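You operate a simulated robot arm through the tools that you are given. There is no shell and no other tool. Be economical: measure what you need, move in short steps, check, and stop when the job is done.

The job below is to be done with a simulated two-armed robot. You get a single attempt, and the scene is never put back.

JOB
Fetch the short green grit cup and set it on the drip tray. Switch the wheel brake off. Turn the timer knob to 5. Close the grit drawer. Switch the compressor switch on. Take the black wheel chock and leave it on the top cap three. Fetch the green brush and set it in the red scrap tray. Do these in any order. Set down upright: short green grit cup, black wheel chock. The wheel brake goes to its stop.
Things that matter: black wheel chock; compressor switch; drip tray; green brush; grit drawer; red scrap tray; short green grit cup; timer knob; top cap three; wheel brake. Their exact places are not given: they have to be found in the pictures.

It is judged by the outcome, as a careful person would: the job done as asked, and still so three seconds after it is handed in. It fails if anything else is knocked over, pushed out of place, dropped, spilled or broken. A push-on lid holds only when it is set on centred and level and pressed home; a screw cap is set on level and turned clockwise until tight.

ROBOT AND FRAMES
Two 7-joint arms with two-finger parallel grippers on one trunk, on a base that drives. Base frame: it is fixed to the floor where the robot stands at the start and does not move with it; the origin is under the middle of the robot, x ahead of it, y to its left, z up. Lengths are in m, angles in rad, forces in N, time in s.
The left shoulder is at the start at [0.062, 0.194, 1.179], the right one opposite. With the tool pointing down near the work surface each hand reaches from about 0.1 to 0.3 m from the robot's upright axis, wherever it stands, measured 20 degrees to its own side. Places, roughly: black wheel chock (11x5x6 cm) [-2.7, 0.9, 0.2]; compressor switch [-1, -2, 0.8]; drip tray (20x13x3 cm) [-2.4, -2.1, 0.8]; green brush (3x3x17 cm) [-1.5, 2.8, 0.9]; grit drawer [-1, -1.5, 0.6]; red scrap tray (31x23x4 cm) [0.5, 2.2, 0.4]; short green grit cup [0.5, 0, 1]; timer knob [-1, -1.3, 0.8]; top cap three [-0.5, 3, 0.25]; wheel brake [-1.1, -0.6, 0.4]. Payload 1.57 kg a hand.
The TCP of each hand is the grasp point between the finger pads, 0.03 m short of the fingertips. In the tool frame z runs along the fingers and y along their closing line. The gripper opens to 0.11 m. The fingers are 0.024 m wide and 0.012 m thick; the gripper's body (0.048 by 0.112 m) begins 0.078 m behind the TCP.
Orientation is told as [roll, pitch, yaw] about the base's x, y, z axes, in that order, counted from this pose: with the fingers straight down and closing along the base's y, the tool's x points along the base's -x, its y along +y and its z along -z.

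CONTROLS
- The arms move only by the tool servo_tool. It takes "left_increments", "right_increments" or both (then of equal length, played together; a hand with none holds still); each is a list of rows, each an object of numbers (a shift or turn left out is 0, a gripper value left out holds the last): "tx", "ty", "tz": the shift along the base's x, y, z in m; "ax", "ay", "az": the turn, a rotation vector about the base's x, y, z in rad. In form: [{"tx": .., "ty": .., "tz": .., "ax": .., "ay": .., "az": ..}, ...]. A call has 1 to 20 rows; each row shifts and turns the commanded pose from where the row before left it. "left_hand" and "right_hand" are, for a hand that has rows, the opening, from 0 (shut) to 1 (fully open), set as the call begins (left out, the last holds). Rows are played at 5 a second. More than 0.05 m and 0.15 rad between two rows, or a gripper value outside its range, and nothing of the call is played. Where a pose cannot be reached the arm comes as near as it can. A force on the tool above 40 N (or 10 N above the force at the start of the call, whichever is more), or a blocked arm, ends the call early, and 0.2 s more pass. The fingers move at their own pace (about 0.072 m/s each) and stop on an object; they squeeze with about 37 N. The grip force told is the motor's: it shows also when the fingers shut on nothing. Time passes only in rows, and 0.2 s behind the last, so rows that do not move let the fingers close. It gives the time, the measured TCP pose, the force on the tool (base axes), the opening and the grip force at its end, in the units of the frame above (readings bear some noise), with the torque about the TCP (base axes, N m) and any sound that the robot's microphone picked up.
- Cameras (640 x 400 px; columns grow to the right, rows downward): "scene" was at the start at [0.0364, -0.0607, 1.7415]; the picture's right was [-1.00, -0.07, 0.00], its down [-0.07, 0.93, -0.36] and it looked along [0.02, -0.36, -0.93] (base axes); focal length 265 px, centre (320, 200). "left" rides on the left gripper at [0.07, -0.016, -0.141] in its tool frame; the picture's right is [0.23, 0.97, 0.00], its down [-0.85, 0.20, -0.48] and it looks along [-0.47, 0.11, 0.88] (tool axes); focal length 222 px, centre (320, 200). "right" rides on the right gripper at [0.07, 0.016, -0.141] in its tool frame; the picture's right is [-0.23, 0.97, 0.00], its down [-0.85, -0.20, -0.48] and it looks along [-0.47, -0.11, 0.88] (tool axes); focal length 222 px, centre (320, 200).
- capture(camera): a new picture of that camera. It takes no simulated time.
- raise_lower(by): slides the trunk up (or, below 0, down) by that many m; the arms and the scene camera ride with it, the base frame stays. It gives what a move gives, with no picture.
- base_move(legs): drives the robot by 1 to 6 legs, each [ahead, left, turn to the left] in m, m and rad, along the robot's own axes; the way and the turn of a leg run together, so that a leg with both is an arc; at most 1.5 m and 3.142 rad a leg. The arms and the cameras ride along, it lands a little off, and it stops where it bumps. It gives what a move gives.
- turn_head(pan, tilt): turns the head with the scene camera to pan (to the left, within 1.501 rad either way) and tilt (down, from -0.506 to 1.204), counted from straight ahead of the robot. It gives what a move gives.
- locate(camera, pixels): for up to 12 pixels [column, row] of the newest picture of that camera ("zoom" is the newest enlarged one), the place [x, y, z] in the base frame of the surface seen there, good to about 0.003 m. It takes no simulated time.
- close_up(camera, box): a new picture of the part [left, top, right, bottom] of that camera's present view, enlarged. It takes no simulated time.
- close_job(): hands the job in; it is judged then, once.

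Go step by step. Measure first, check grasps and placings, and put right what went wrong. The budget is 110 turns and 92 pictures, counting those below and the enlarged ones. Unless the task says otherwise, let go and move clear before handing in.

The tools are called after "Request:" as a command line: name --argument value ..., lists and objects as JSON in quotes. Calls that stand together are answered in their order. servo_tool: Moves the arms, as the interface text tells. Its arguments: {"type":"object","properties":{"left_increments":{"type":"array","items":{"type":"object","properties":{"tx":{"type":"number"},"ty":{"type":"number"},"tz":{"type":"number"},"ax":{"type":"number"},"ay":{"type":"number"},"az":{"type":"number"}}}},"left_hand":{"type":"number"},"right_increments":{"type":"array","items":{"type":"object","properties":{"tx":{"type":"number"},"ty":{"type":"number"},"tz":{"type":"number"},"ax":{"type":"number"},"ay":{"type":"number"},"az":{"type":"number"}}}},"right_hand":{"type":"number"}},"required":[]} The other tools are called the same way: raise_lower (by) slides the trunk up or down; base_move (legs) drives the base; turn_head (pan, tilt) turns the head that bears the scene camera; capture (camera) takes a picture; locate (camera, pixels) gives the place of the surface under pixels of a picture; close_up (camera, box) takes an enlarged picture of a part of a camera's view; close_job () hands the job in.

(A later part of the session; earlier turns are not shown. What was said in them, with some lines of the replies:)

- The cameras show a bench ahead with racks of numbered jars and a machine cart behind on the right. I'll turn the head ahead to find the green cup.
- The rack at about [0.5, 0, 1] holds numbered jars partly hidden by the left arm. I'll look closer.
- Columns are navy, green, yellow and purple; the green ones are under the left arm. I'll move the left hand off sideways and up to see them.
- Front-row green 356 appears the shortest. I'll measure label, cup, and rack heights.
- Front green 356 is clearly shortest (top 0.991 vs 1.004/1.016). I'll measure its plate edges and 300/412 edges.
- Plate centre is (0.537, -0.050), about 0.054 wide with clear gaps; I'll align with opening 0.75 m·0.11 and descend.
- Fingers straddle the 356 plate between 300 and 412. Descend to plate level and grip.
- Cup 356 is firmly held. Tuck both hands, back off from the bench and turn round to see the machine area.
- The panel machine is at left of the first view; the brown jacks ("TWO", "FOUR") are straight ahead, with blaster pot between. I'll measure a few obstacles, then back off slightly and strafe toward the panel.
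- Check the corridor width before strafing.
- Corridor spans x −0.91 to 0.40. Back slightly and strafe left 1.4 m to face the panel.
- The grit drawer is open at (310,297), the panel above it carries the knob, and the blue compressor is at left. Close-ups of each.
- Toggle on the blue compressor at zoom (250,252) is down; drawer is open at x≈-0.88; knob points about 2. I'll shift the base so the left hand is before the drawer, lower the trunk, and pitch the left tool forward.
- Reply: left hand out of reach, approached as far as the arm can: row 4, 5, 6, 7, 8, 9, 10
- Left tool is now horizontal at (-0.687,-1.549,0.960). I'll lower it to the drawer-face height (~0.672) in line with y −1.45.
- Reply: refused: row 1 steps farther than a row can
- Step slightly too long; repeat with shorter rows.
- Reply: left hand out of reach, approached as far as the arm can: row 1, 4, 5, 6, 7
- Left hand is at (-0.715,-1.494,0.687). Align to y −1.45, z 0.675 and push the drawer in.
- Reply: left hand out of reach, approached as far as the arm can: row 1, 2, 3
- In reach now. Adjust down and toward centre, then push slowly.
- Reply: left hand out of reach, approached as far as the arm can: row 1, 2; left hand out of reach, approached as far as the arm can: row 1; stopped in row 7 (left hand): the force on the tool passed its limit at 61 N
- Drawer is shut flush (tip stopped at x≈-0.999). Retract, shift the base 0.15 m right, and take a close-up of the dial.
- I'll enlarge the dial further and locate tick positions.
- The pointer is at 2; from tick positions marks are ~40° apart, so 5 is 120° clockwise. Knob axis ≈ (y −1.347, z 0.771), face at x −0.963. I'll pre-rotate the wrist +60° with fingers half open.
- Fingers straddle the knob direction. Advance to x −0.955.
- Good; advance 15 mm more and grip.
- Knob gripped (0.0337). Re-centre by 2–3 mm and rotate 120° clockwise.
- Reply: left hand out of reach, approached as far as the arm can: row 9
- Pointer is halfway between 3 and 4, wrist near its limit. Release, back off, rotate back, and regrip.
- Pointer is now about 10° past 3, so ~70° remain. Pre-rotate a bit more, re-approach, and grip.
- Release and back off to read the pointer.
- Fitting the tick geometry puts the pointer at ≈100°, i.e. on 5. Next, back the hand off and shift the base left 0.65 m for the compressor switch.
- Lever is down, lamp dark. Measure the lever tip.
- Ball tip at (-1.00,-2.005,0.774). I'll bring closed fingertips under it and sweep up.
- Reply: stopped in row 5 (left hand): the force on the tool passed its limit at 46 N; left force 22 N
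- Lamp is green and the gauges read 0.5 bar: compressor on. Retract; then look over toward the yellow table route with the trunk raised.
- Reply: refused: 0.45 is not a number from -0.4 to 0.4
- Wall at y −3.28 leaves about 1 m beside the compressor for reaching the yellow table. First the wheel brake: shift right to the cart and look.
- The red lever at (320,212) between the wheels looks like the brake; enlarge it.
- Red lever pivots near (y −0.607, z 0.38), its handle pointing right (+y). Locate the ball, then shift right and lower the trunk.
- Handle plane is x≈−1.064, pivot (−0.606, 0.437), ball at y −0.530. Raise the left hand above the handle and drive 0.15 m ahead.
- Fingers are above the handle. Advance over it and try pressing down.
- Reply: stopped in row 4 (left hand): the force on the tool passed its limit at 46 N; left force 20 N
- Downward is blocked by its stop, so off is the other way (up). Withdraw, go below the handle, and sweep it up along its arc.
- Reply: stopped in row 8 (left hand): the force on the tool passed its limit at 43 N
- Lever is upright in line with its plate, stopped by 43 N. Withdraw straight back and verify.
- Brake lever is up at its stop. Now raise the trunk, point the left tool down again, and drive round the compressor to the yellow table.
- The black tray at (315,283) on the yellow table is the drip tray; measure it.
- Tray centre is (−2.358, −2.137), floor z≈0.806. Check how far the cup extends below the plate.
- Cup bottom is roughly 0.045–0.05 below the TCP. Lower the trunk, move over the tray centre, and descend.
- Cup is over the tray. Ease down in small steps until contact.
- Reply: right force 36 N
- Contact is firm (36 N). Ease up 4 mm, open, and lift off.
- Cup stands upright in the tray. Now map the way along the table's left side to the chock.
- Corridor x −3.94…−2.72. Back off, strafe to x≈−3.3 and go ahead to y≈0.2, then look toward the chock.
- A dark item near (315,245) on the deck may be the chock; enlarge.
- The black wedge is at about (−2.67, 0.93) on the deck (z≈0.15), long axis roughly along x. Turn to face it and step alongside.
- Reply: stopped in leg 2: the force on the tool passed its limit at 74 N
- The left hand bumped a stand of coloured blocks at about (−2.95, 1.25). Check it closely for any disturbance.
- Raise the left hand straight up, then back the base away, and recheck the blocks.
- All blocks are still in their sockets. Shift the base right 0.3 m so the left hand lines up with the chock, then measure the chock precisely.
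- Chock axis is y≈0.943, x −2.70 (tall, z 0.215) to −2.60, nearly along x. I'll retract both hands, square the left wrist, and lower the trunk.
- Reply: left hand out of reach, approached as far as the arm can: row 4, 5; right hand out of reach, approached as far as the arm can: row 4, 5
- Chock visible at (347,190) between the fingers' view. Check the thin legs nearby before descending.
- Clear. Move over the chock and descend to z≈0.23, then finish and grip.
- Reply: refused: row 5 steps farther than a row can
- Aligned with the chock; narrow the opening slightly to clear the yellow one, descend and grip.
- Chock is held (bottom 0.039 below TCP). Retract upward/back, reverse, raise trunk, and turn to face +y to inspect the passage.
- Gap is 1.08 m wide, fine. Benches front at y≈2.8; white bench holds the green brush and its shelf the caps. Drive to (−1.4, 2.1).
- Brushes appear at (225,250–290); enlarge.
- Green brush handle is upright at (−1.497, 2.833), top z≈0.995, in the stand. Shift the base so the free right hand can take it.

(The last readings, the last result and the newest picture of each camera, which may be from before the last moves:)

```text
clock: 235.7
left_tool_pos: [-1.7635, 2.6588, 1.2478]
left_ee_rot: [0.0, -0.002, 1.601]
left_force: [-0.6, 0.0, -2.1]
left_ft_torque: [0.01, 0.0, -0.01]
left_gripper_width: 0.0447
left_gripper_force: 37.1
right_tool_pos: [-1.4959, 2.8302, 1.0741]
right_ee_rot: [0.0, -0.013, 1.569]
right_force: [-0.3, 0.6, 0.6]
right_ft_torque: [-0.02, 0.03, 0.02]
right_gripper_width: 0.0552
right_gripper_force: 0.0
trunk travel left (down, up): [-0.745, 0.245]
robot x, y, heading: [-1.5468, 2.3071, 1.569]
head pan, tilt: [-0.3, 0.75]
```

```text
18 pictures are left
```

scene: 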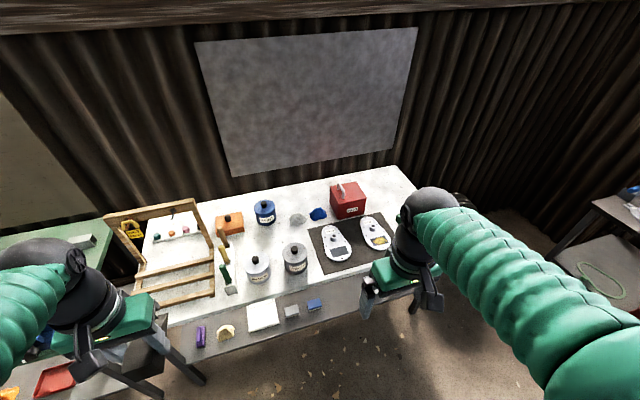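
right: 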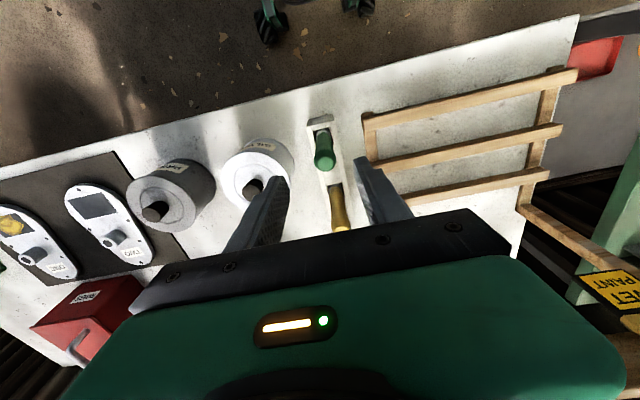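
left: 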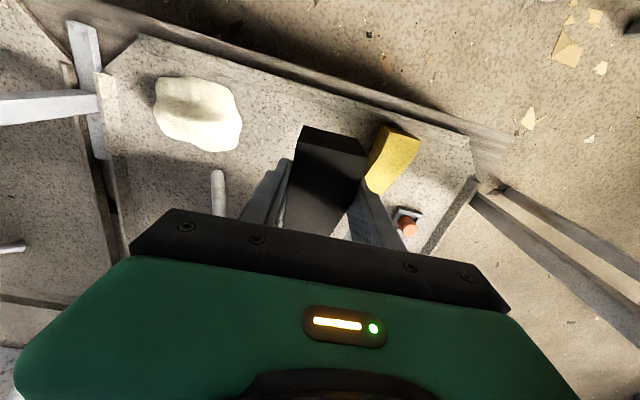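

The brush top at (324,155) lies between the fingers. Confirm its position.

Request:
locate --camera "right" --pixels '[[326, 162], [322, 140], [340, 218], [320, 150]]'

```text
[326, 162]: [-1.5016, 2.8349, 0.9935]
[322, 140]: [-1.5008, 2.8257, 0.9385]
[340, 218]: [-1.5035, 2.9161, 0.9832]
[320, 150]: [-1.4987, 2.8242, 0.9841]
```

Request:
servo_tool --right_increments '[{"tx": -0.004, "ty": 0.003, "tz": -0.03}, {"tz": -0.04}, {"tz": -0.04}]'

Request:
servo_tool --right_increments '[{}, {}, {}]' --right_hand 0

Request:
servo_tool --right_increments '[{"tz": 0.02}, {"tz": 0.04}, {"tz": 0.05}, {"tz": 0.05}, {"tz": 0.05}, {"tz": 0.05}]'

Request:
capture --camera "right"

```text
clock: 236.5
left_tool_pos: [-1.7628, 2.6591, 1.2488]
left_ee_rot: [0.0, -0.002, 1.603]
left_force: [-0.3, -0.1, -1.0]
left_ft_torque: [0.01, 0.01, 0.0]
left_gripper_width: 0.0446
left_gripper_force: 36.5
right_tool_pos: [-1.4988, 2.8353, 0.9652]
right_ee_rot: [0.002, -0.012, 1.569]
right_force: [0.8, -0.3, -0.3]
right_ft_torque: [-0.06, 0.01, -0.01]
right_gripper_width: 0.0549
right_gripper_force: 0.0
trunk travel left (down, up): [-0.745, 0.245]
robot x, y, heading: [-1.5425, 2.307, 1.57]
head pan, tilt: [-0.3, 0.75]
```

```text
clock: 237.3
left_tool_pos: [-1.7625, 2.6582, 1.2478]
left_ee_rot: [-0.001, -0.002, 1.602]
left_force: [-0.1, -0.6, -1.6]
left_ft_torque: [-0.01, -0.02, -0.02]
left_gripper_width: 0.0448
left_gripper_force: 36.7
right_tool_pos: [-1.4984, 2.833, 0.9649]
right_ee_rot: [0.001, -0.011, 1.569]
right_force: [-0.6, -0.4, 0.0]
right_ft_torque: [-0.03, 0.1, 0.04]
right_gripper_width: 0.0202
right_gripper_force: 33.7
trunk travel left (down, up): [-0.745, 0.245]
robot x, y, heading: [-1.5441, 2.3057, 1.567]
head pan, tilt: [-0.3, 0.75]
```

```text
clock: 238.7
left_tool_pos: [-1.7641, 2.6569, 1.2481]
left_ee_rot: [0.001, 0.0, 1.602]
left_force: [0.9, -0.2, -1.8]
left_ft_torque: [0.0, 0.04, -0.01]
left_gripper_width: 0.0445
left_gripper_force: 37.0
right_tool_pos: [-1.4982, 2.8321, 1.2261]
right_ee_rot: [0.001, -0.011, 1.569]
right_force: [0.3, -0.1, 0.0]
right_ft_torque: [0.0, -0.02, 0.03]
right_gripper_width: 0.0203
right_gripper_force: 34.4
trunk travel left (down, up): [-0.745, 0.245]
robot x, y, heading: [-1.544, 2.3069, 1.567]
head pan, tilt: [-0.3, 0.75]
```

```text
17 pictures are left
```

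right: 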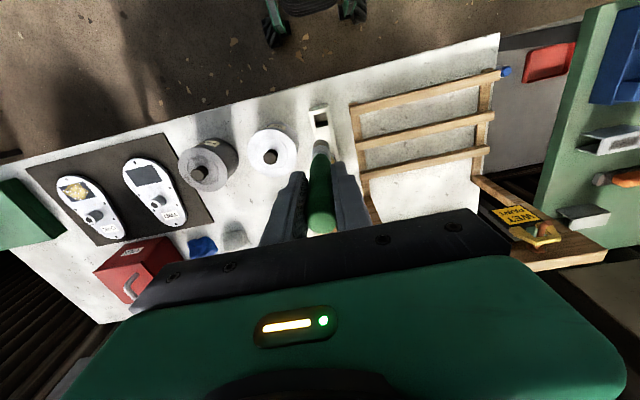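

Brush is held (bottom ≈0.14 below TCP). Pull back, drive right to the cap shelf, and look.

Request:
servo_tool --right_increments '[{"tz": 0.04}, {"ty": -0.05}, {"ty": -0.05}, {"ty": -0.05, "tx": 0.02}, {"ty": -0.05, "tx": 0.04}, {"tx": 0.05}, {"tx": 0.05}]'

Request:
base_move --legs '[[-0.3, 0, 0], [0, -0.95, 0]]'

Request:
turn_head --pan 0 --tilt 0.9

Request:
capture --camera "scene"

```text
refused: row 4 steps farther than a row can; nothing moved
```

```text
clock: 245.4
left_tool_pos: [-0.8114, 2.3582, 1.2486]
left_ee_rot: [-0.001, -0.002, 1.608]
left_force: [-0.2, 0.6, -1.8]
left_ft_torque: [0.01, -0.02, 0.01]
left_gripper_width: 0.0444
left_gripper_force: 37.8
right_tool_pos: [-0.547, 2.531, 1.2247]
right_ee_rot: [0.001, -0.012, 1.576]
right_force: [0.3, 0.4, -0.6]
right_ft_torque: [0.02, -0.01, 0.01]
right_gripper_width: 0.0203
right_gripper_force: 33.6
trunk travel left (down, up): [-0.745, 0.245]
robot x, y, heading: [-0.5885, 2.0072, 1.58]
head pan, tilt: [-0.3, 0.75]
```

```text
clock: 246.2
left_tool_pos: [-0.8088, 2.3548, 1.248]
left_ee_rot: [0.001, -0.002, 1.608]
left_force: [-0.2, 0.3, -0.9]
left_ft_torque: [-0.01, 0.04, 0.02]
left_gripper_width: 0.0443
left_gripper_force: 36.8
right_tool_pos: [-0.5451, 2.531, 1.2253]
right_ee_rot: [0.001, -0.011, 1.576]
right_force: [0.3, -0.9, 0.2]
right_ft_torque: [-0.01, -0.01, 0.0]
right_gripper_width: 0.0199
right_gripper_force: 33.4
trunk travel left (down, up): [-0.745, 0.245]
robot x, y, heading: [-0.5874, 2.0095, 1.574]
head pan, tilt: [0.0, 0.901]
```

```text
16 pictures are left
```

scene: 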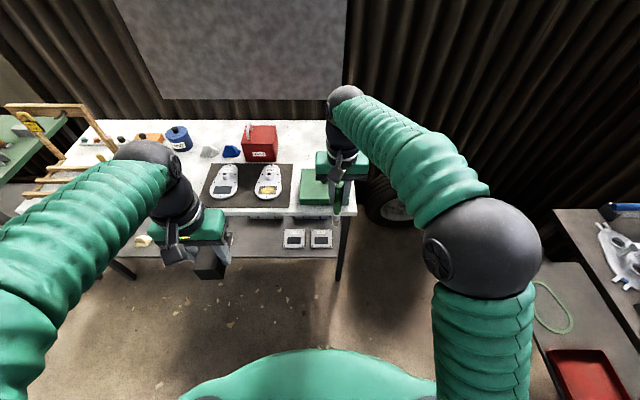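

No harm done. Lower shelf shows two caps at (294,239) and (321,239); the red tray is at (585,375). Enlarge the caps.

Request:
close_up --camera "scene" --box '[270, 215, 350, 265]'

Request:
locate --camera "zoom" --pixels '[[190, 195], [405, 195], [130, 140], [250, 140], [125, 255], [270, 255], [340, 140], [470, 140], [350, 255], [480, 255], [300, 300], [200, 30]]'

Request:
locate --camera "scene" --pixels '[[585, 375], [555, 350], [605, 350], [545, 270], [630, 330], [560, 215], [300, 216], [338, 275], [640, 300]]'

```text
8.00 times, centred on (310, 240) of scene
```

zoom: 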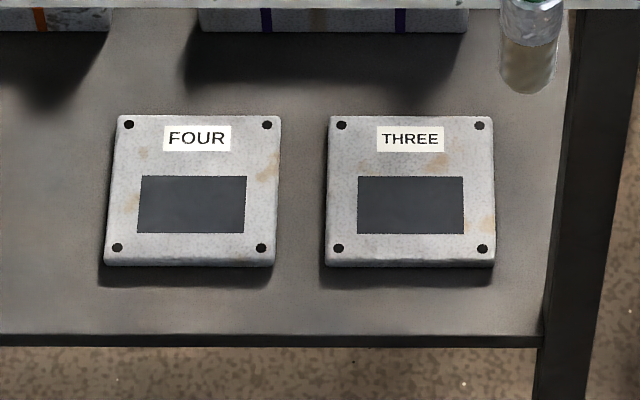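

```text
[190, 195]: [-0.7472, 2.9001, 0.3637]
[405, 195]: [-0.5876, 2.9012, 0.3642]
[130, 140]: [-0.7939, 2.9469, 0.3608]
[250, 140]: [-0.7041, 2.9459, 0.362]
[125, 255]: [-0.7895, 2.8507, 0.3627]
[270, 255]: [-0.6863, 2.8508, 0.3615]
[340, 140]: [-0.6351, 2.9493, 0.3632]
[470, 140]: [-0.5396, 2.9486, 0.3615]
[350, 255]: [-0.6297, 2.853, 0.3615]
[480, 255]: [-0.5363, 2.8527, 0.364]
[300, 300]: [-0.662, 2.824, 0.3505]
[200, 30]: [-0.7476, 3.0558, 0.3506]
```

```text
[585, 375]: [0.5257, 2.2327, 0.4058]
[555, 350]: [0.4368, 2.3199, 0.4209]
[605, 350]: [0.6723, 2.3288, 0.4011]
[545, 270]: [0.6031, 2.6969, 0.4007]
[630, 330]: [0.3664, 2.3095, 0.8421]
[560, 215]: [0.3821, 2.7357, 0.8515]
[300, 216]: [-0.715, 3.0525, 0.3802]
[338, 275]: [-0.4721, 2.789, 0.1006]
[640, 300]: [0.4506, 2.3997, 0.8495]
```

Cap THREE centre is (−0.586, 2.902), top z 0.363, on a shelf under the bench (edge y≈2.70). I'll tuck the right hand, align the base, and lower the trunk fully.

Request:
servo_tool --right_increments '[{"ty": -0.045, "tx": 0.015}, {"ty": -0.045, "tx": 0.015}, {"ty": -0.045, "tx": 0.02}, {"ty": -0.045, "tx": 0.02}, {"ty": -0.04, "tx": 0.025}, {"tx": 0.04}, {"tx": 0.03}]' --left_increments '[{"az": -0.018}, {"az": -0.018}, {}, {}, {}, {}, {}]'

Request:
base_move --legs '[[0, -0.2, 0]]'

Request:
raise_lower --by -0.38

Request:
raise_lower --by -0.36

Request:
capture --camera "scene"

```text
clock: 247.8
left_tool_pos: [-0.8064, 2.3572, 1.2488]
left_ee_rot: [0.002, -0.002, 1.571]
left_force: [-0.3, -1.1, -0.9]
left_ft_torque: [-0.04, -0.01, 0.02]
left_gripper_width: 0.0448
left_gripper_force: 37.2
right_tool_pos: [-0.3784, 2.3114, 1.2241]
right_ee_rot: [0.002, -0.009, 1.576]
right_force: [0.5, 0.3, -1.0]
right_ft_torque: [-0.01, -0.02, 0.01]
right_gripper_width: 0.0201
right_gripper_force: 34.2
trunk travel left (down, up): [-0.745, 0.245]
robot x, y, heading: [-0.5892, 2.0105, 1.575]
head pan, tilt: [0.0, 0.901]
```

```text
clock: 249.4
left_tool_pos: [-0.6132, 2.3565, 1.2475]
left_ee_rot: [-0.004, -0.003, 1.574]
left_force: [-0.3, 0.0, -1.1]
left_ft_torque: [0.02, -0.05, 0.01]
left_gripper_width: 0.0444
left_gripper_force: 37.1
right_tool_pos: [-0.1834, 2.3135, 1.2265]
right_ee_rot: [-0.002, -0.012, 1.576]
right_force: [-0.8, 0.4, -0.8]
right_ft_torque: [0.0, 0.0, 0.02]
right_gripper_width: 0.0201
right_gripper_force: 33.8
trunk travel left (down, up): [-0.745, 0.245]
robot x, y, heading: [-0.3851, 2.0081, 1.576]
head pan, tilt: [0.0, 0.901]
```

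```text
clock: 253.0
left_tool_pos: [-0.6064, 2.357, 0.8682]
left_ee_rot: [0.002, 0.0, 1.574]
left_force: [0.2, 1.1, -2.3]
left_ft_torque: [-0.02, 0.02, -0.02]
left_gripper_width: 0.0444
left_gripper_force: 37.0
right_tool_pos: [-0.1782, 2.3121, 0.8451]
right_ee_rot: [0.001, -0.013, 1.577]
right_force: [0.2, 0.0, 0.3]
right_ft_torque: [0.0, 0.02, 0.02]
right_gripper_width: 0.0205
right_gripper_force: 33.9
trunk travel left (down, up): [-0.365, 0.625]
robot x, y, heading: [-0.3879, 2.0091, 1.576]
head pan, tilt: [0.0, 0.901]
```

```text
clock: 256.5
left_tool_pos: [-0.6063, 2.3564, 0.5087]
left_ee_rot: [0.001, 0.0, 1.575]
left_force: [0.1, -0.3, -0.8]
left_ft_torque: [-0.01, 0.0, 0.0]
left_gripper_width: 0.0446
left_gripper_force: 37.2
right_tool_pos: [-0.1787, 2.3111, 0.4848]
right_ee_rot: [0.003, -0.013, 1.576]
right_force: [-0.2, -0.1, -0.3]
right_ft_torque: [0.01, 0.03, -0.03]
right_gripper_width: 0.0201
right_gripper_force: 33.2
trunk travel left (down, up): [-0.005, 0.985]
robot x, y, heading: [-0.3892, 2.0108, 1.576]
head pan, tilt: [0.0, 0.901]
```

```text
14 pictures are left
```

scene: 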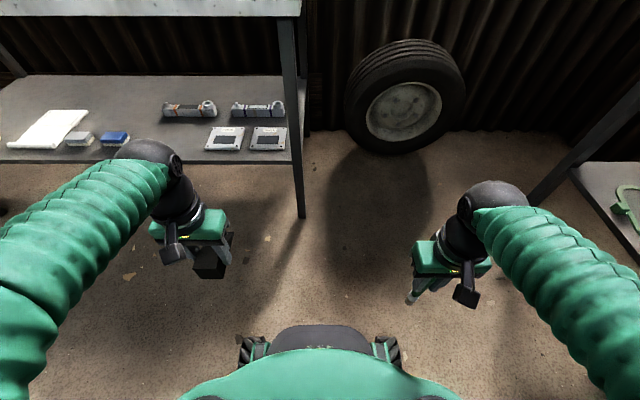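

Measure arm heights relative to the bench underside and recheck the cap.

Request:
locate --camera "scene" --pixels '[[150, 148], [110, 180], [50, 215], [10, 290], [250, 13], [268, 138], [253, 150], [285, 150], [255, 127], [285, 127], [150, 13], [20, 330]]'

```text
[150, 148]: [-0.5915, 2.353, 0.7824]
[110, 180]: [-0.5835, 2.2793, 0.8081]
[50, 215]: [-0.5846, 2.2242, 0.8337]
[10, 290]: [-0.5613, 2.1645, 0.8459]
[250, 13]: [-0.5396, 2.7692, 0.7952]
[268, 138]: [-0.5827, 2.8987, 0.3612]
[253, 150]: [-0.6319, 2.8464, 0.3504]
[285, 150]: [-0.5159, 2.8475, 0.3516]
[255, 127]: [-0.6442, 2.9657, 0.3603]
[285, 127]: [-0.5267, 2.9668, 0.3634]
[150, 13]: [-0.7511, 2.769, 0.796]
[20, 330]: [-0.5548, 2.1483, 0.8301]
```

Bench edge is y 2.77, underside ≈0.79; the forearm top will be ≈0.76 there, so it passes. Lower the hand to z 0.43, drive ahead 0.34, then check.

Request:
servo_tool --left_increments '[{"tz": -0.04, "tx": 0.01}, {"tz": -0.04, "tx": 0.011}]'

Request:
base_move --legs '[[0.34, 0, 0]]'

Request:
capture --camera "left"

```text
clock: 257.1
left_tool_pos: [-0.5867, 2.3569, 0.4275]
left_ee_rot: [0.002, -0.002, 1.573]
left_force: [0.4, 0.0, -1.0]
left_ft_torque: [-0.01, 0.02, 0.01]
left_gripper_width: 0.0446
left_gripper_force: 37.6
right_tool_pos: [-0.1778, 2.3129, 0.4861]
right_ee_rot: [0.001, -0.011, 1.577]
right_force: [0.3, -0.3, 0.2]
right_ft_torque: [0.01, 0.02, 0.01]
right_gripper_width: 0.0205
right_gripper_force: 34.2
trunk travel left (down, up): [-0.005, 0.985]
robot x, y, heading: [-0.3882, 2.0086, 1.577]
head pan, tilt: [0.0, 0.901]
```

```text
clock: 259.4
left_tool_pos: [-0.5898, 2.6949, 0.4279]
left_ee_rot: [0.001, -0.002, 1.577]
left_force: [-0.5, 0.6, -0.6]
left_ft_torque: [0.0, 0.0, 0.01]
left_gripper_width: 0.0447
left_gripper_force: 37.4
right_tool_pos: [-0.1825, 2.6512, 0.4858]
right_ee_rot: [0.001, -0.011, 1.58]
right_force: [-1.2, -0.4, -1.1]
right_ft_torque: [-0.01, 0.0, 0.02]
right_gripper_width: 0.0204
right_gripper_force: 33.7
trunk travel left (down, up): [-0.005, 0.985]
robot x, y, heading: [-0.3919, 2.3481, 1.579]
head pan, tilt: [0.0, 0.901]
```

```text
13 pictures are left
```

left: 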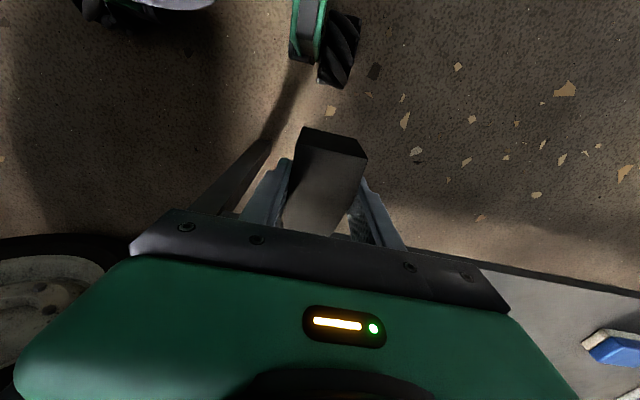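

Request:
locate --camera "left" --pixels '[[332, 143], [305, 135], [360, 155], [330, 200], [295, 190], [355, 195]]'

Request:
servo_tool --left_increments '[{"ty": 0.04}, {"ty": 0.04}, {"ty": 0.04}, {"ty": 0.04, "tx": 0.003}, {"ty": 0.029, "tx": 0.002}]'

Request:
capture --camera "scene"

```text
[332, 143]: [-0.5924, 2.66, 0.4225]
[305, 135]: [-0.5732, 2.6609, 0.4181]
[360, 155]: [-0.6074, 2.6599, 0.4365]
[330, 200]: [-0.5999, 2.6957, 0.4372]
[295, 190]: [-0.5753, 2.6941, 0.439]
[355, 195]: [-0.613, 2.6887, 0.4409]
```

```text
clock: 260.6
left_tool_pos: [-0.5858, 2.8837, 0.4285]
left_ee_rot: [0.003, -0.001, 1.577]
left_force: [0.9, -0.5, -1.4]
left_ft_torque: [-0.02, 0.0, -0.04]
left_gripper_width: 0.0445
left_gripper_force: 36.9
right_tool_pos: [-0.1818, 2.6516, 0.4848]
right_ee_rot: [0.003, -0.013, 1.581]
right_force: [0.8, -0.2, -1.1]
right_ft_torque: [-0.03, 0.0, -0.01]
right_gripper_width: 0.0201
right_gripper_force: 33.7
trunk travel left (down, up): [-0.005, 0.985]
robot x, y, heading: [-0.3909, 2.3473, 1.581]
head pan, tilt: [0.0, 0.901]
```

```text
12 pictures are left
```

scene: 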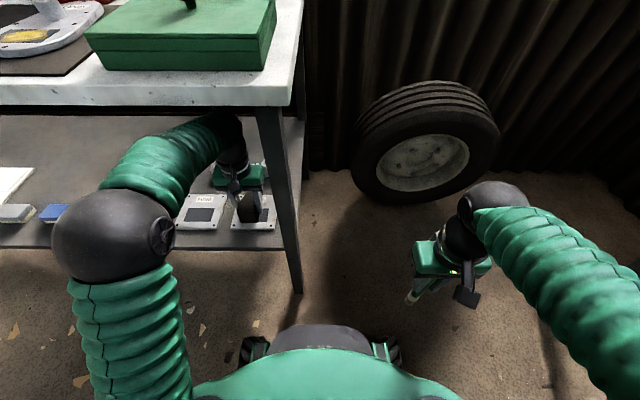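

Chock is above cap THREE; centred in y. Descend gently to contact (~0.402).

Request:
servo_tool --left_increments '[{"tz": -0.01, "tx": 0.001}, {"tz": -0.01}, {"tz": -0.004}]'

Request:
servo_tool --left_increments '[{"tz": -0.003}]'

Request:
close_up --camera "scene" --box '[170, 160, 310, 240]'

```text
clock: 261.4
left_tool_pos: [-0.5855, 2.8845, 0.4056]
left_ee_rot: [0.002, -0.002, 1.576]
left_force: [-0.2, 0.6, -1.5]
left_ft_torque: [-0.02, -0.04, 0.01]
left_gripper_width: 0.0445
left_gripper_force: 37.3
right_tool_pos: [-0.1827, 2.6516, 0.4862]
right_ee_rot: [0.002, -0.012, 1.58]
right_force: [0.1, 0.5, -0.4]
right_ft_torque: [-0.01, 0.01, 0.01]
right_gripper_width: 0.02
right_gripper_force: 33.7
trunk travel left (down, up): [-0.005, 0.985]
robot x, y, heading: [-0.3917, 2.3463, 1.58]
head pan, tilt: [0.0, 0.901]
```

```text
clock: 261.8
left_tool_pos: [-0.5844, 2.8831, 0.4008]
left_ee_rot: [0.002, -0.001, 1.577]
left_force: [0.6, 0.4, -1.4]
left_ft_torque: [0.03, -0.01, 0.0]
left_gripper_width: 0.0446
left_gripper_force: 37.6
right_tool_pos: [-0.1814, 2.6517, 0.4852]
right_ee_rot: [0.002, -0.012, 1.58]
right_force: [-0.4, -0.6, -1.0]
right_ft_torque: [-0.01, -0.02, 0.0]
right_gripper_width: 0.0203
right_gripper_force: 34.2
trunk travel left (down, up): [-0.005, 0.985]
robot x, y, heading: [-0.3837, 2.3484, 1.58]
head pan, tilt: [0.0, 0.901]
```

```text
4.57 times, centred on (240, 200) of scene
```

zoom: 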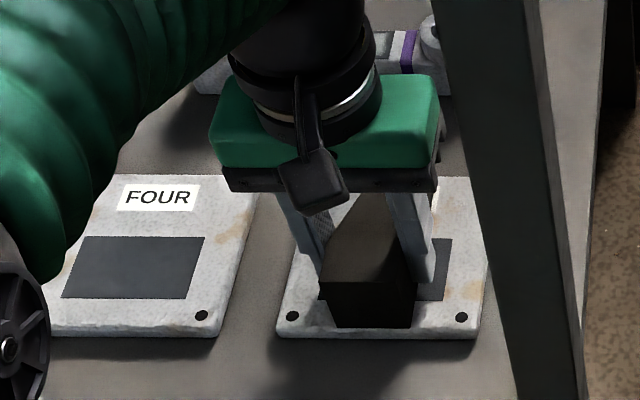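

Nearly down and well centred on THREE. Continue in 2 mm steps until contact.

Request:
servo_tool --left_increments '[{"tz": -0.002}, {"tz": -0.001}]'

Request:
servo_tool --left_increments '[{"tz": -0.002}, {}]'

```text
clock: 262.4
left_tool_pos: [-0.5838, 2.8855, 0.4014]
left_ee_rot: [0.003, -0.007, 1.577]
left_force: [-1.5, -1.1, 19.5]
left_ft_torque: [-0.46, -0.17, -0.06]
left_gripper_width: 0.0446
left_gripper_force: 37.0
right_tool_pos: [-0.1821, 2.6514, 0.4863]
right_ee_rot: [0.002, -0.013, 1.58]
right_force: [0.3, -0.2, -1.5]
right_ft_torque: [-0.02, 0.03, -0.02]
right_gripper_width: 0.0196
right_gripper_force: 34.1
trunk travel left (down, up): [-0.005, 0.985]
robot x, y, heading: [-0.3901, 2.3468, 1.577]
head pan, tilt: [0.0, 0.901]
```

```text
clock: 263.1
left_tool_pos: [-0.5846, 2.8839, 0.4011]
left_ee_rot: [0.003, -0.01, 1.578]
left_force: [0.2, -8.1, 24.5]
left_ft_torque: [-1.21, -0.16, -0.01]
left_gripper_width: 0.0448
left_gripper_force: 36.8
right_tool_pos: [-0.1825, 2.6502, 0.4857]
right_ee_rot: [0.004, -0.015, 1.581]
right_force: [0.1, 0.8, -1.5]
right_ft_torque: [-0.02, -0.01, -0.02]
right_gripper_width: 0.0203
right_gripper_force: 34.0
trunk travel left (down, up): [-0.005, 0.985]
robot x, y, heading: [-0.3897, 2.3489, 1.581]
head pan, tilt: [0.0, 0.901]
stopped in row 2 (left hand): the force on the tool passed its limit at 41 N (the readings are from after the stop); the commanded pose is now the measured one
```

Firm contact. Open slightly, then lift about 8 cm (room under the bench) and withdraw toward the robot.

Request:
servo_tool --left_increments '[{"tz": 0.001}, {}, {}, {"tz": 0.01}, {"tz": 0.015}, {"tz": 0.015}]' --left_hand 0.75

Request:
servo_tool --left_increments '[{"tz": 0.015}, {"tz": 0.01}, {"ty": -0.04}, {"ty": -0.04}, {"ty": -0.04}, {"ty": -0.04}, {"ty": -0.03}]'

Request:
close_up --camera "scene" --box '[170, 160, 310, 240]'

```text
clock: 264.6
left_tool_pos: [-0.5845, 2.8851, 0.4392]
left_ee_rot: [0.002, -0.008, 1.578]
left_force: [0.0, -0.7, 0.5]
left_ft_torque: [-0.04, -0.06, -0.01]
left_gripper_width: 0.0825
left_gripper_force: 0.2
right_tool_pos: [-0.1809, 2.6524, 0.485]
right_ee_rot: [0.002, -0.012, 1.58]
right_force: [-0.6, 0.1, 0.4]
right_ft_torque: [0.02, 0.01, 0.01]
right_gripper_width: 0.0201
right_gripper_force: 34.2
trunk travel left (down, up): [-0.005, 0.985]
robot x, y, heading: [-0.3926, 2.3465, 1.578]
head pan, tilt: [0.0, 0.901]
```

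```text
clock: 266.1
left_tool_pos: [-0.584, 2.6951, 0.4647]
left_ee_rot: [0.0, -0.007, 1.577]
left_force: [0.5, -0.9, -0.2]
left_ft_torque: [0.0, -0.01, 0.05]
left_gripper_width: 0.0823
left_gripper_force: 0.0
right_tool_pos: [-0.1819, 2.6518, 0.4846]
right_ee_rot: [0.002, -0.013, 1.581]
right_force: [0.7, 0.0, -0.6]
right_ft_torque: [-0.01, 0.01, 0.02]
right_gripper_width: 0.02
right_gripper_force: 33.8
trunk travel left (down, up): [-0.005, 0.985]
robot x, y, heading: [-0.3902, 2.3462, 1.58]
head pan, tilt: [0.0, 0.901]
```

```text
4.57 times, centred on (240, 200) of scene
```

zoom: 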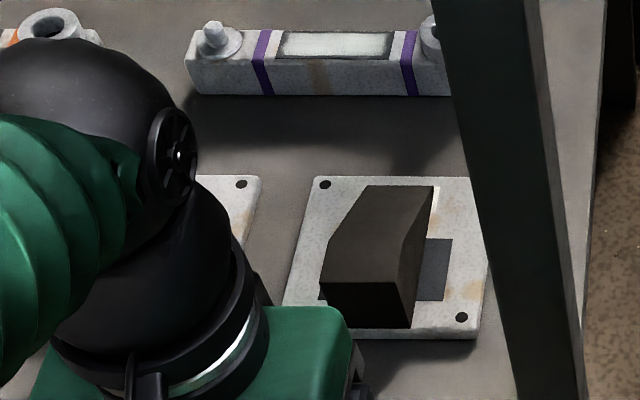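

Chock stands upright on cap THREE, fingers clear. Now back off, turn toward the red tray table, and look.

Request:
base_move --legs '[[-0.32, 0, 0], [0, 0, -1.578], [0.3, 0, 0], [0, 0.36, 0]]'

Request:
turn_head --pan -0.3 --tilt 0.75

Request:
capture --camera "scene"

```text
clock: 275.6
left_tool_pos: [0.2583, 2.5866, 0.4644]
left_ee_rot: [0.0, -0.007, 0.006]
left_force: [-0.3, -0.1, 0.4]
left_ft_torque: [-0.01, -0.02, -0.01]
left_gripper_width: 0.0822
left_gripper_force: 0.0
right_tool_pos: [0.214, 2.1835, 0.4858]
right_ee_rot: [0.003, -0.012, 0.009]
right_force: [-0.1, -0.4, 0.4]
right_ft_torque: [-0.01, 0.02, 0.0]
right_gripper_width: 0.0202
right_gripper_force: 33.8
trunk travel left (down, up): [-0.005, 0.985]
robot x, y, heading: [-0.0897, 2.3899, 0.015]
head pan, tilt: [0.0, 0.901]
```

```text
clock: 276.4
left_tool_pos: [0.2576, 2.5862, 0.4644]
left_ee_rot: [0.001, -0.006, 0.009]
left_force: [-0.3, 0.3, -0.6]
left_ft_torque: [-0.01, 0.0, -0.01]
left_gripper_width: 0.0825
left_gripper_force: 0.1
right_tool_pos: [0.2124, 2.1837, 0.4847]
right_ee_rot: [0.001, -0.011, 0.011]
right_force: [0.6, -0.2, -0.4]
right_ft_torque: [-0.03, 0.01, -0.02]
right_gripper_width: 0.0201
right_gripper_force: 34.3
trunk travel left (down, up): [-0.005, 0.985]
robot x, y, heading: [-0.0921, 2.392, 0.016]
head pan, tilt: [-0.3, 0.75]
```

```text
9 pictures are left
```

scene: 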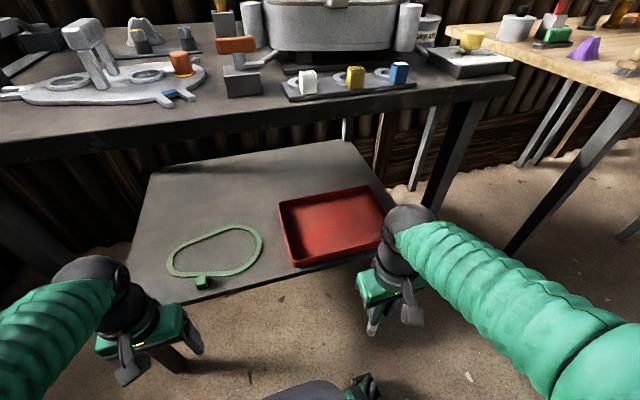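

Request:
locate --camera "scene" --pixels '[[281, 204], [366, 188], [295, 265], [380, 246], [330, 228], [345, 260], [300, 98], [480, 95], [200, 290], [140, 180]]'

```text
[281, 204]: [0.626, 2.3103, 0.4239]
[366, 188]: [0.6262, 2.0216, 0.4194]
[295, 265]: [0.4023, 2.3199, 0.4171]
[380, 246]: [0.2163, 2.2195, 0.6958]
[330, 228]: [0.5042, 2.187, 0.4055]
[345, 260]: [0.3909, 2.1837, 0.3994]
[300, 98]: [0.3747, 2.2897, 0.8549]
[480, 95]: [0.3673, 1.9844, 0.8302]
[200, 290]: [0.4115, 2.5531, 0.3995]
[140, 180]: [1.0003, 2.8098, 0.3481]
```

Tray spans x 0.40–0.63, y 2.02–2.32, rim ≈0.43; table edge at x 0.367. I'll raise the right hand and tilt it ~60° forward so the brush can be laid in under the table top.

Request:
servo_tool --right_increments '[{"tz": 0.04}, {"tz": 0.04}, {"tz": 0.02, "tx": 0.02}, {"tx": 0.02, "ay": -0.1}, {"tx": 0.015, "ay": -0.131}, {"tx": 0.015, "ay": -0.136}, {"tx": 0.015, "ay": -0.136}, {"tx": 0.015, "ay": -0.136}, {"tx": 0.015, "ay": -0.136}, {"ay": -0.136}, {"ay": -0.136}]'

Request:
capture --camera "right"

```text
clock: 278.9
left_tool_pos: [0.2581, 2.5855, 0.4643]
left_ee_rot: [0.001, -0.006, 0.006]
left_force: [-0.5, 0.5, -0.9]
left_ft_torque: [0.01, 0.0, -0.01]
left_gripper_width: 0.0827
left_gripper_force: 0.1
right_tool_pos: [0.3891, 2.1781, 0.5244]
right_ee_rot: [-0.014, -1.058, 0.02]
right_force: [-0.5, 0.2, -1.0]
right_ft_torque: [0.01, 0.02, 0.02]
right_gripper_width: 0.0205
right_gripper_force: 33.8
right hand out of reach, approached as far as the arm can: row 1, 2, 6, 7, 11
trunk travel left (down, up): [-0.005, 0.985]
robot x, y, heading: [-0.0877, 2.3889, 0.008]
head pan, tilt: [-0.3, 0.75]
```

```text
8 pictures are left
```

right: 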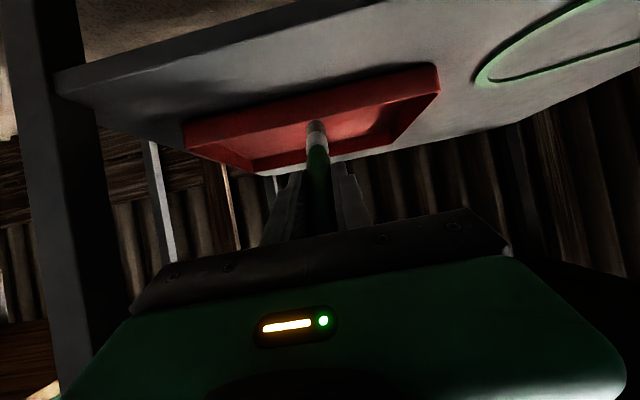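

Request:
locate --camera "right" --pixels '[[316, 128], [316, 145], [318, 200], [300, 150], [350, 140]]'

Request:
servo_tool --right_increments '[{"tx": 0.03}, {"tx": 0.035, "tz": -0.005}, {"tz": -0.01}, {"tz": -0.01}]'

Request:
close_up --camera "scene" --box '[240, 150, 440, 300]'

```text
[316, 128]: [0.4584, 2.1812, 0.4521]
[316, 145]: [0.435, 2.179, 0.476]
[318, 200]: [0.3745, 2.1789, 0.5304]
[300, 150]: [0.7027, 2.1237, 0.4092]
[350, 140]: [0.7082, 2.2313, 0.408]
```

```text
clock: 279.9
left_tool_pos: [0.2573, 2.587, 0.4649]
left_ee_rot: [0.0, -0.008, 0.007]
left_force: [0.8, -0.4, -0.5]
left_ft_torque: [-0.04, 0.01, 0.01]
left_gripper_width: 0.0823
left_gripper_force: 0.0
right_tool_pos: [0.4536, 2.1785, 0.4986]
right_ee_rot: [-0.015, -1.06, 0.021]
right_force: [-0.5, -0.4, -0.6]
right_ft_torque: [0.01, -0.01, 0.0]
right_gripper_width: 0.0202
right_gripper_force: 33.6
trunk travel left (down, up): [-0.005, 0.985]
robot x, y, heading: [-0.0882, 2.3935, 0.018]
head pan, tilt: [-0.3, 0.75]
```

```text
2.67 times, centred on (340, 225) of scene
```

zoom: 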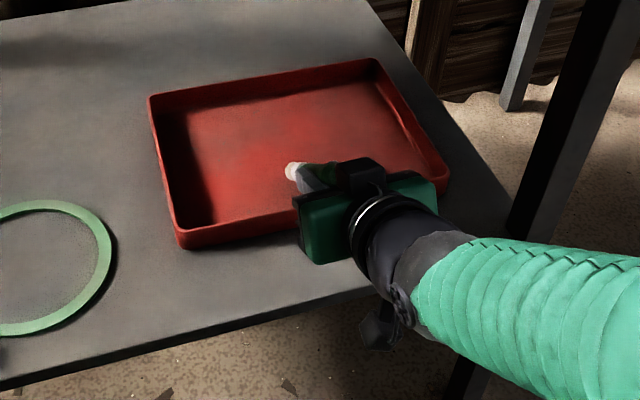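

Request:
locate --camera "zoom" --pixels '[[292, 170], [310, 178], [320, 172], [270, 200], [300, 225], [180, 240]]'

Request:
servo_tool --right_increments '[{"tz": -0.01, "tx": 0.005}, {"tz": -0.005, "tx": 0.005}]'

```text
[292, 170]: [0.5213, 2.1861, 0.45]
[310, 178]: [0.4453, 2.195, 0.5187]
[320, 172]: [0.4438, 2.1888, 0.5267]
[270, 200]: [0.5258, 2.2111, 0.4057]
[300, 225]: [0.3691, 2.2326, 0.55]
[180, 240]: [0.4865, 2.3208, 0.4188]
```

```text
clock: 280.4
left_tool_pos: [0.2569, 2.5877, 0.4666]
left_ee_rot: [-0.001, -0.011, 0.007]
left_force: [0.8, 0.5, 0.2]
left_ft_torque: [0.0, 0.03, -0.02]
left_gripper_width: 0.0824
left_gripper_force: 0.0
right_tool_pos: [0.4643, 2.1796, 0.4881]
right_ee_rot: [-0.016, -1.068, 0.023]
right_force: [-7.2, 0.5, 18.4]
right_ft_torque: [0.05, -1.16, 0.07]
right_gripper_width: 0.0201
right_gripper_force: 34.0
trunk travel left (down, up): [-0.005, 0.985]
robot x, y, heading: [-0.0936, 2.3892, 0.009]
head pan, tilt: [-0.3, 0.75]
```

The tip touches the tray floor (18 N). Lift slightly, advance 2 cm and take a close look at the brush extents.

Request:
servo_tool --right_increments '[{"tz": 0.01}, {"tx": 0.025}]'

Request:
close_up --camera "scene" --box '[310, 190, 390, 240]'

```text
clock: 281.1
left_tool_pos: [0.2585, 2.5872, 0.4646]
left_ee_rot: [0.002, -0.007, 0.007]
left_force: [0.1, -0.5, -0.5]
left_ft_torque: [-0.02, -0.04, 0.02]
left_gripper_width: 0.0824
left_gripper_force: 0.1
right_tool_pos: [0.4901, 2.178, 0.4925]
right_ee_rot: [-0.016, -1.057, 0.019]
right_force: [0.3, 0.0, -0.3]
right_ft_torque: [0.02, 0.04, 0.03]
right_gripper_width: 0.0203
right_gripper_force: 34.2
trunk travel left (down, up): [-0.005, 0.985]
robot x, y, heading: [-0.0893, 2.3897, 0.014]
head pan, tilt: [-0.3, 0.75]
```

```text
8.00 times, centred on (350, 215) of scene
```

zoom: 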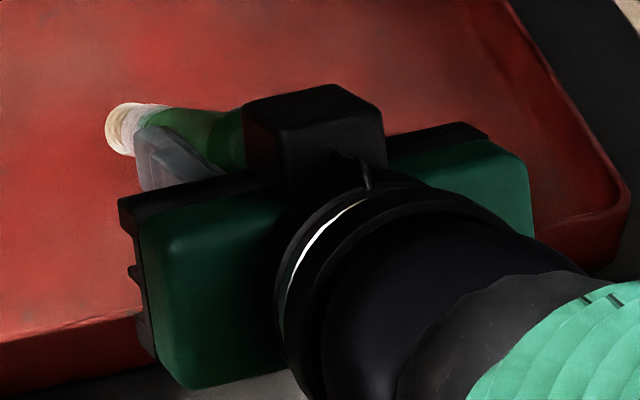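

Request:
locate --camera "zoom" --pixels '[[112, 128], [125, 112], [150, 112], [190, 120], [225, 135], [155, 180], [215, 115]]'

```text
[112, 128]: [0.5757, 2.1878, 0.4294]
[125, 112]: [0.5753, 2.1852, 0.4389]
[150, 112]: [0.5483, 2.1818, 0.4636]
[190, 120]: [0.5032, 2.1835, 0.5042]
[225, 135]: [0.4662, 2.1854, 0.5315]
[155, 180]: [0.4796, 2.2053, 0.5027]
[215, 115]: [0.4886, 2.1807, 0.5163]
```

Tip is at x≈0.58, handle end ≈0.44. Advance 2.5 cm more so it will lie wholly inside, touch down, and release.

Request:
servo_tool --right_increments '[{"tx": 0.022}, {"tz": -0.006}, {"tz": -0.004}]'

Request:
servo_tool --right_increments '[{}, {}, {}, {}]' --right_hand 0.6

Request:
close_up --camera "scene" --box '[260, 160, 420, 280]'

```text
clock: 281.9
left_tool_pos: [0.2574, 2.5869, 0.4662]
left_ee_rot: [0.002, -0.01, 0.008]
left_force: [0.6, -0.1, 0.2]
left_ft_torque: [-0.02, 0.01, 0.0]
left_gripper_width: 0.0823
left_gripper_force: 0.0
right_tool_pos: [0.511, 2.1778, 0.4869]
right_ee_rot: [-0.014, -1.066, 0.02]
right_force: [-1.3, -0.4, 11.0]
right_ft_torque: [-0.03, -0.97, -0.01]
right_gripper_width: 0.0204
right_gripper_force: 33.7
trunk travel left (down, up): [-0.005, 0.985]
robot x, y, heading: [-0.0912, 2.3918, 0.009]
head pan, tilt: [-0.3, 0.75]
```

```text
clock: 282.9
left_tool_pos: [0.2575, 2.5864, 0.4642]
left_ee_rot: [0.002, -0.007, 0.005]
left_force: [-0.3, -0.5, 0.4]
left_ft_torque: [0.02, 0.0, -0.01]
left_gripper_width: 0.0826
left_gripper_force: 0.2
right_tool_pos: [0.5103, 2.1781, 0.484]
right_ee_rot: [-0.015, -1.059, 0.018]
right_force: [0.3, 0.6, 0.6]
right_ft_torque: [0.0, 0.0, 0.01]
right_gripper_width: 0.0659
right_gripper_force: 0.1
trunk travel left (down, up): [-0.005, 0.985]
robot x, y, heading: [-0.0922, 2.3912, 0.005]
head pan, tilt: [-0.3, 0.75]
```

```text
3.33 times, centred on (340, 220) of scene
```

zoom: 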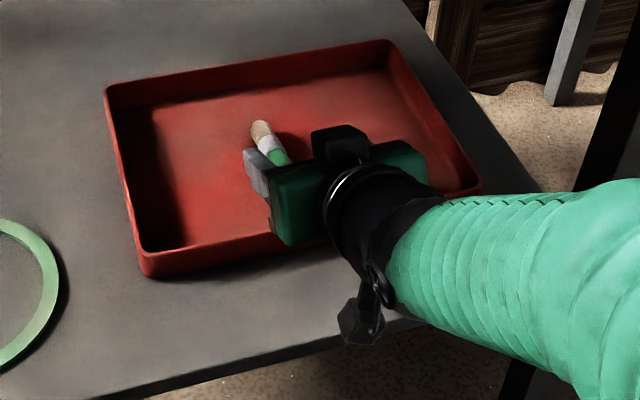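

Brush is down in the tray. Lift a little and withdraw.

Request:
servo_tool --right_increments '[{"tz": 0.03}, {"tz": 0.02, "tx": -0.02}, {"tx": -0.04}, {"tx": -0.04}, {"tx": -0.04}]'

Request:
base_move --legs '[[-0.3, 0, 0]]'

Request:
capture --camera "scene"

```text
clock: 284.1
left_tool_pos: [0.2574, 2.587, 0.465]
left_ee_rot: [0.003, -0.006, 0.006]
left_force: [-0.2, 0.3, -0.2]
left_ft_torque: [-0.04, -0.01, 0.01]
left_gripper_width: 0.0824
left_gripper_force: 0.0
right_tool_pos: [0.3905, 2.1777, 0.5351]
right_ee_rot: [-0.015, -1.059, 0.02]
right_force: [-0.3, 0.0, 0.8]
right_ft_torque: [0.02, 0.02, -0.01]
right_gripper_width: 0.0659
right_gripper_force: 0.0
right hand out of reach, approached as far as the arm can: row 5
trunk travel left (down, up): [-0.005, 0.985]
robot x, y, heading: [-0.0879, 2.3858, 0.014]
head pan, tilt: [-0.3, 0.75]
```

```text
clock: 286.1
left_tool_pos: [-0.0401, 2.5826, 0.4647]
left_ee_rot: [0.002, -0.008, 0.008]
left_force: [0.8, -0.2, 0.5]
left_ft_torque: [-0.03, 0.0, -0.01]
left_gripper_width: 0.0826
left_gripper_force: 0.1
right_tool_pos: [0.0934, 2.1737, 0.5343]
right_ee_rot: [-0.015, -1.061, 0.02]
right_force: [1.1, 0.0, 0.2]
right_ft_torque: [-0.01, 0.01, 0.0]
right_gripper_width: 0.066
right_gripper_force: 0.0
trunk travel left (down, up): [-0.005, 0.985]
robot x, y, heading: [-0.3888, 2.3884, 0.014]
head pan, tilt: [-0.3, 0.75]
```

```text
4 pictures are left
```

scene: 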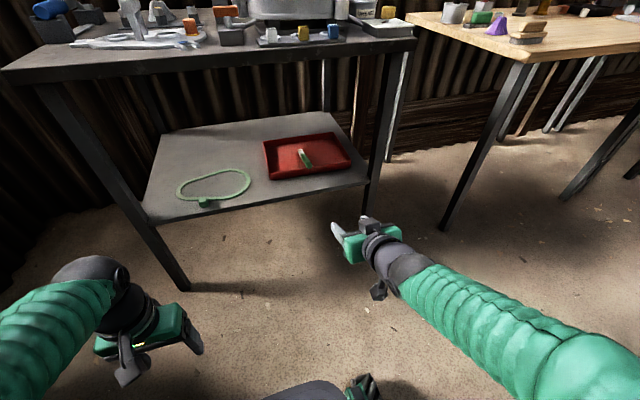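

The green brush lies wholly in the red tray at (305,158), and the earlier pictures show the other six jobs done. Both hands are clear, so I'm handing in.

Request:
close_job

```text
The job is handed in.
```

I did all seven jobs and handed in with both grippers clear. The left hand bumped a stand of coloured blocks on the way to the chock; in the pictures afterwards the blocks were still in their sockets.

- **Short green grit cup:** cup 356 stands upright on the drip tray.
- **Wheel brake:** its red lever is up against its stop. I took that way as off because pressing it down was blocked.
- **Timer knob:** its pointer is at the 5 mark.
- **Grit drawer:** shut.
- **Compressor switch:** on, with its lamp green.
- **Black wheel chock:** upright on top cap three.
- **Green brush:** lying inside the red scrap tray.
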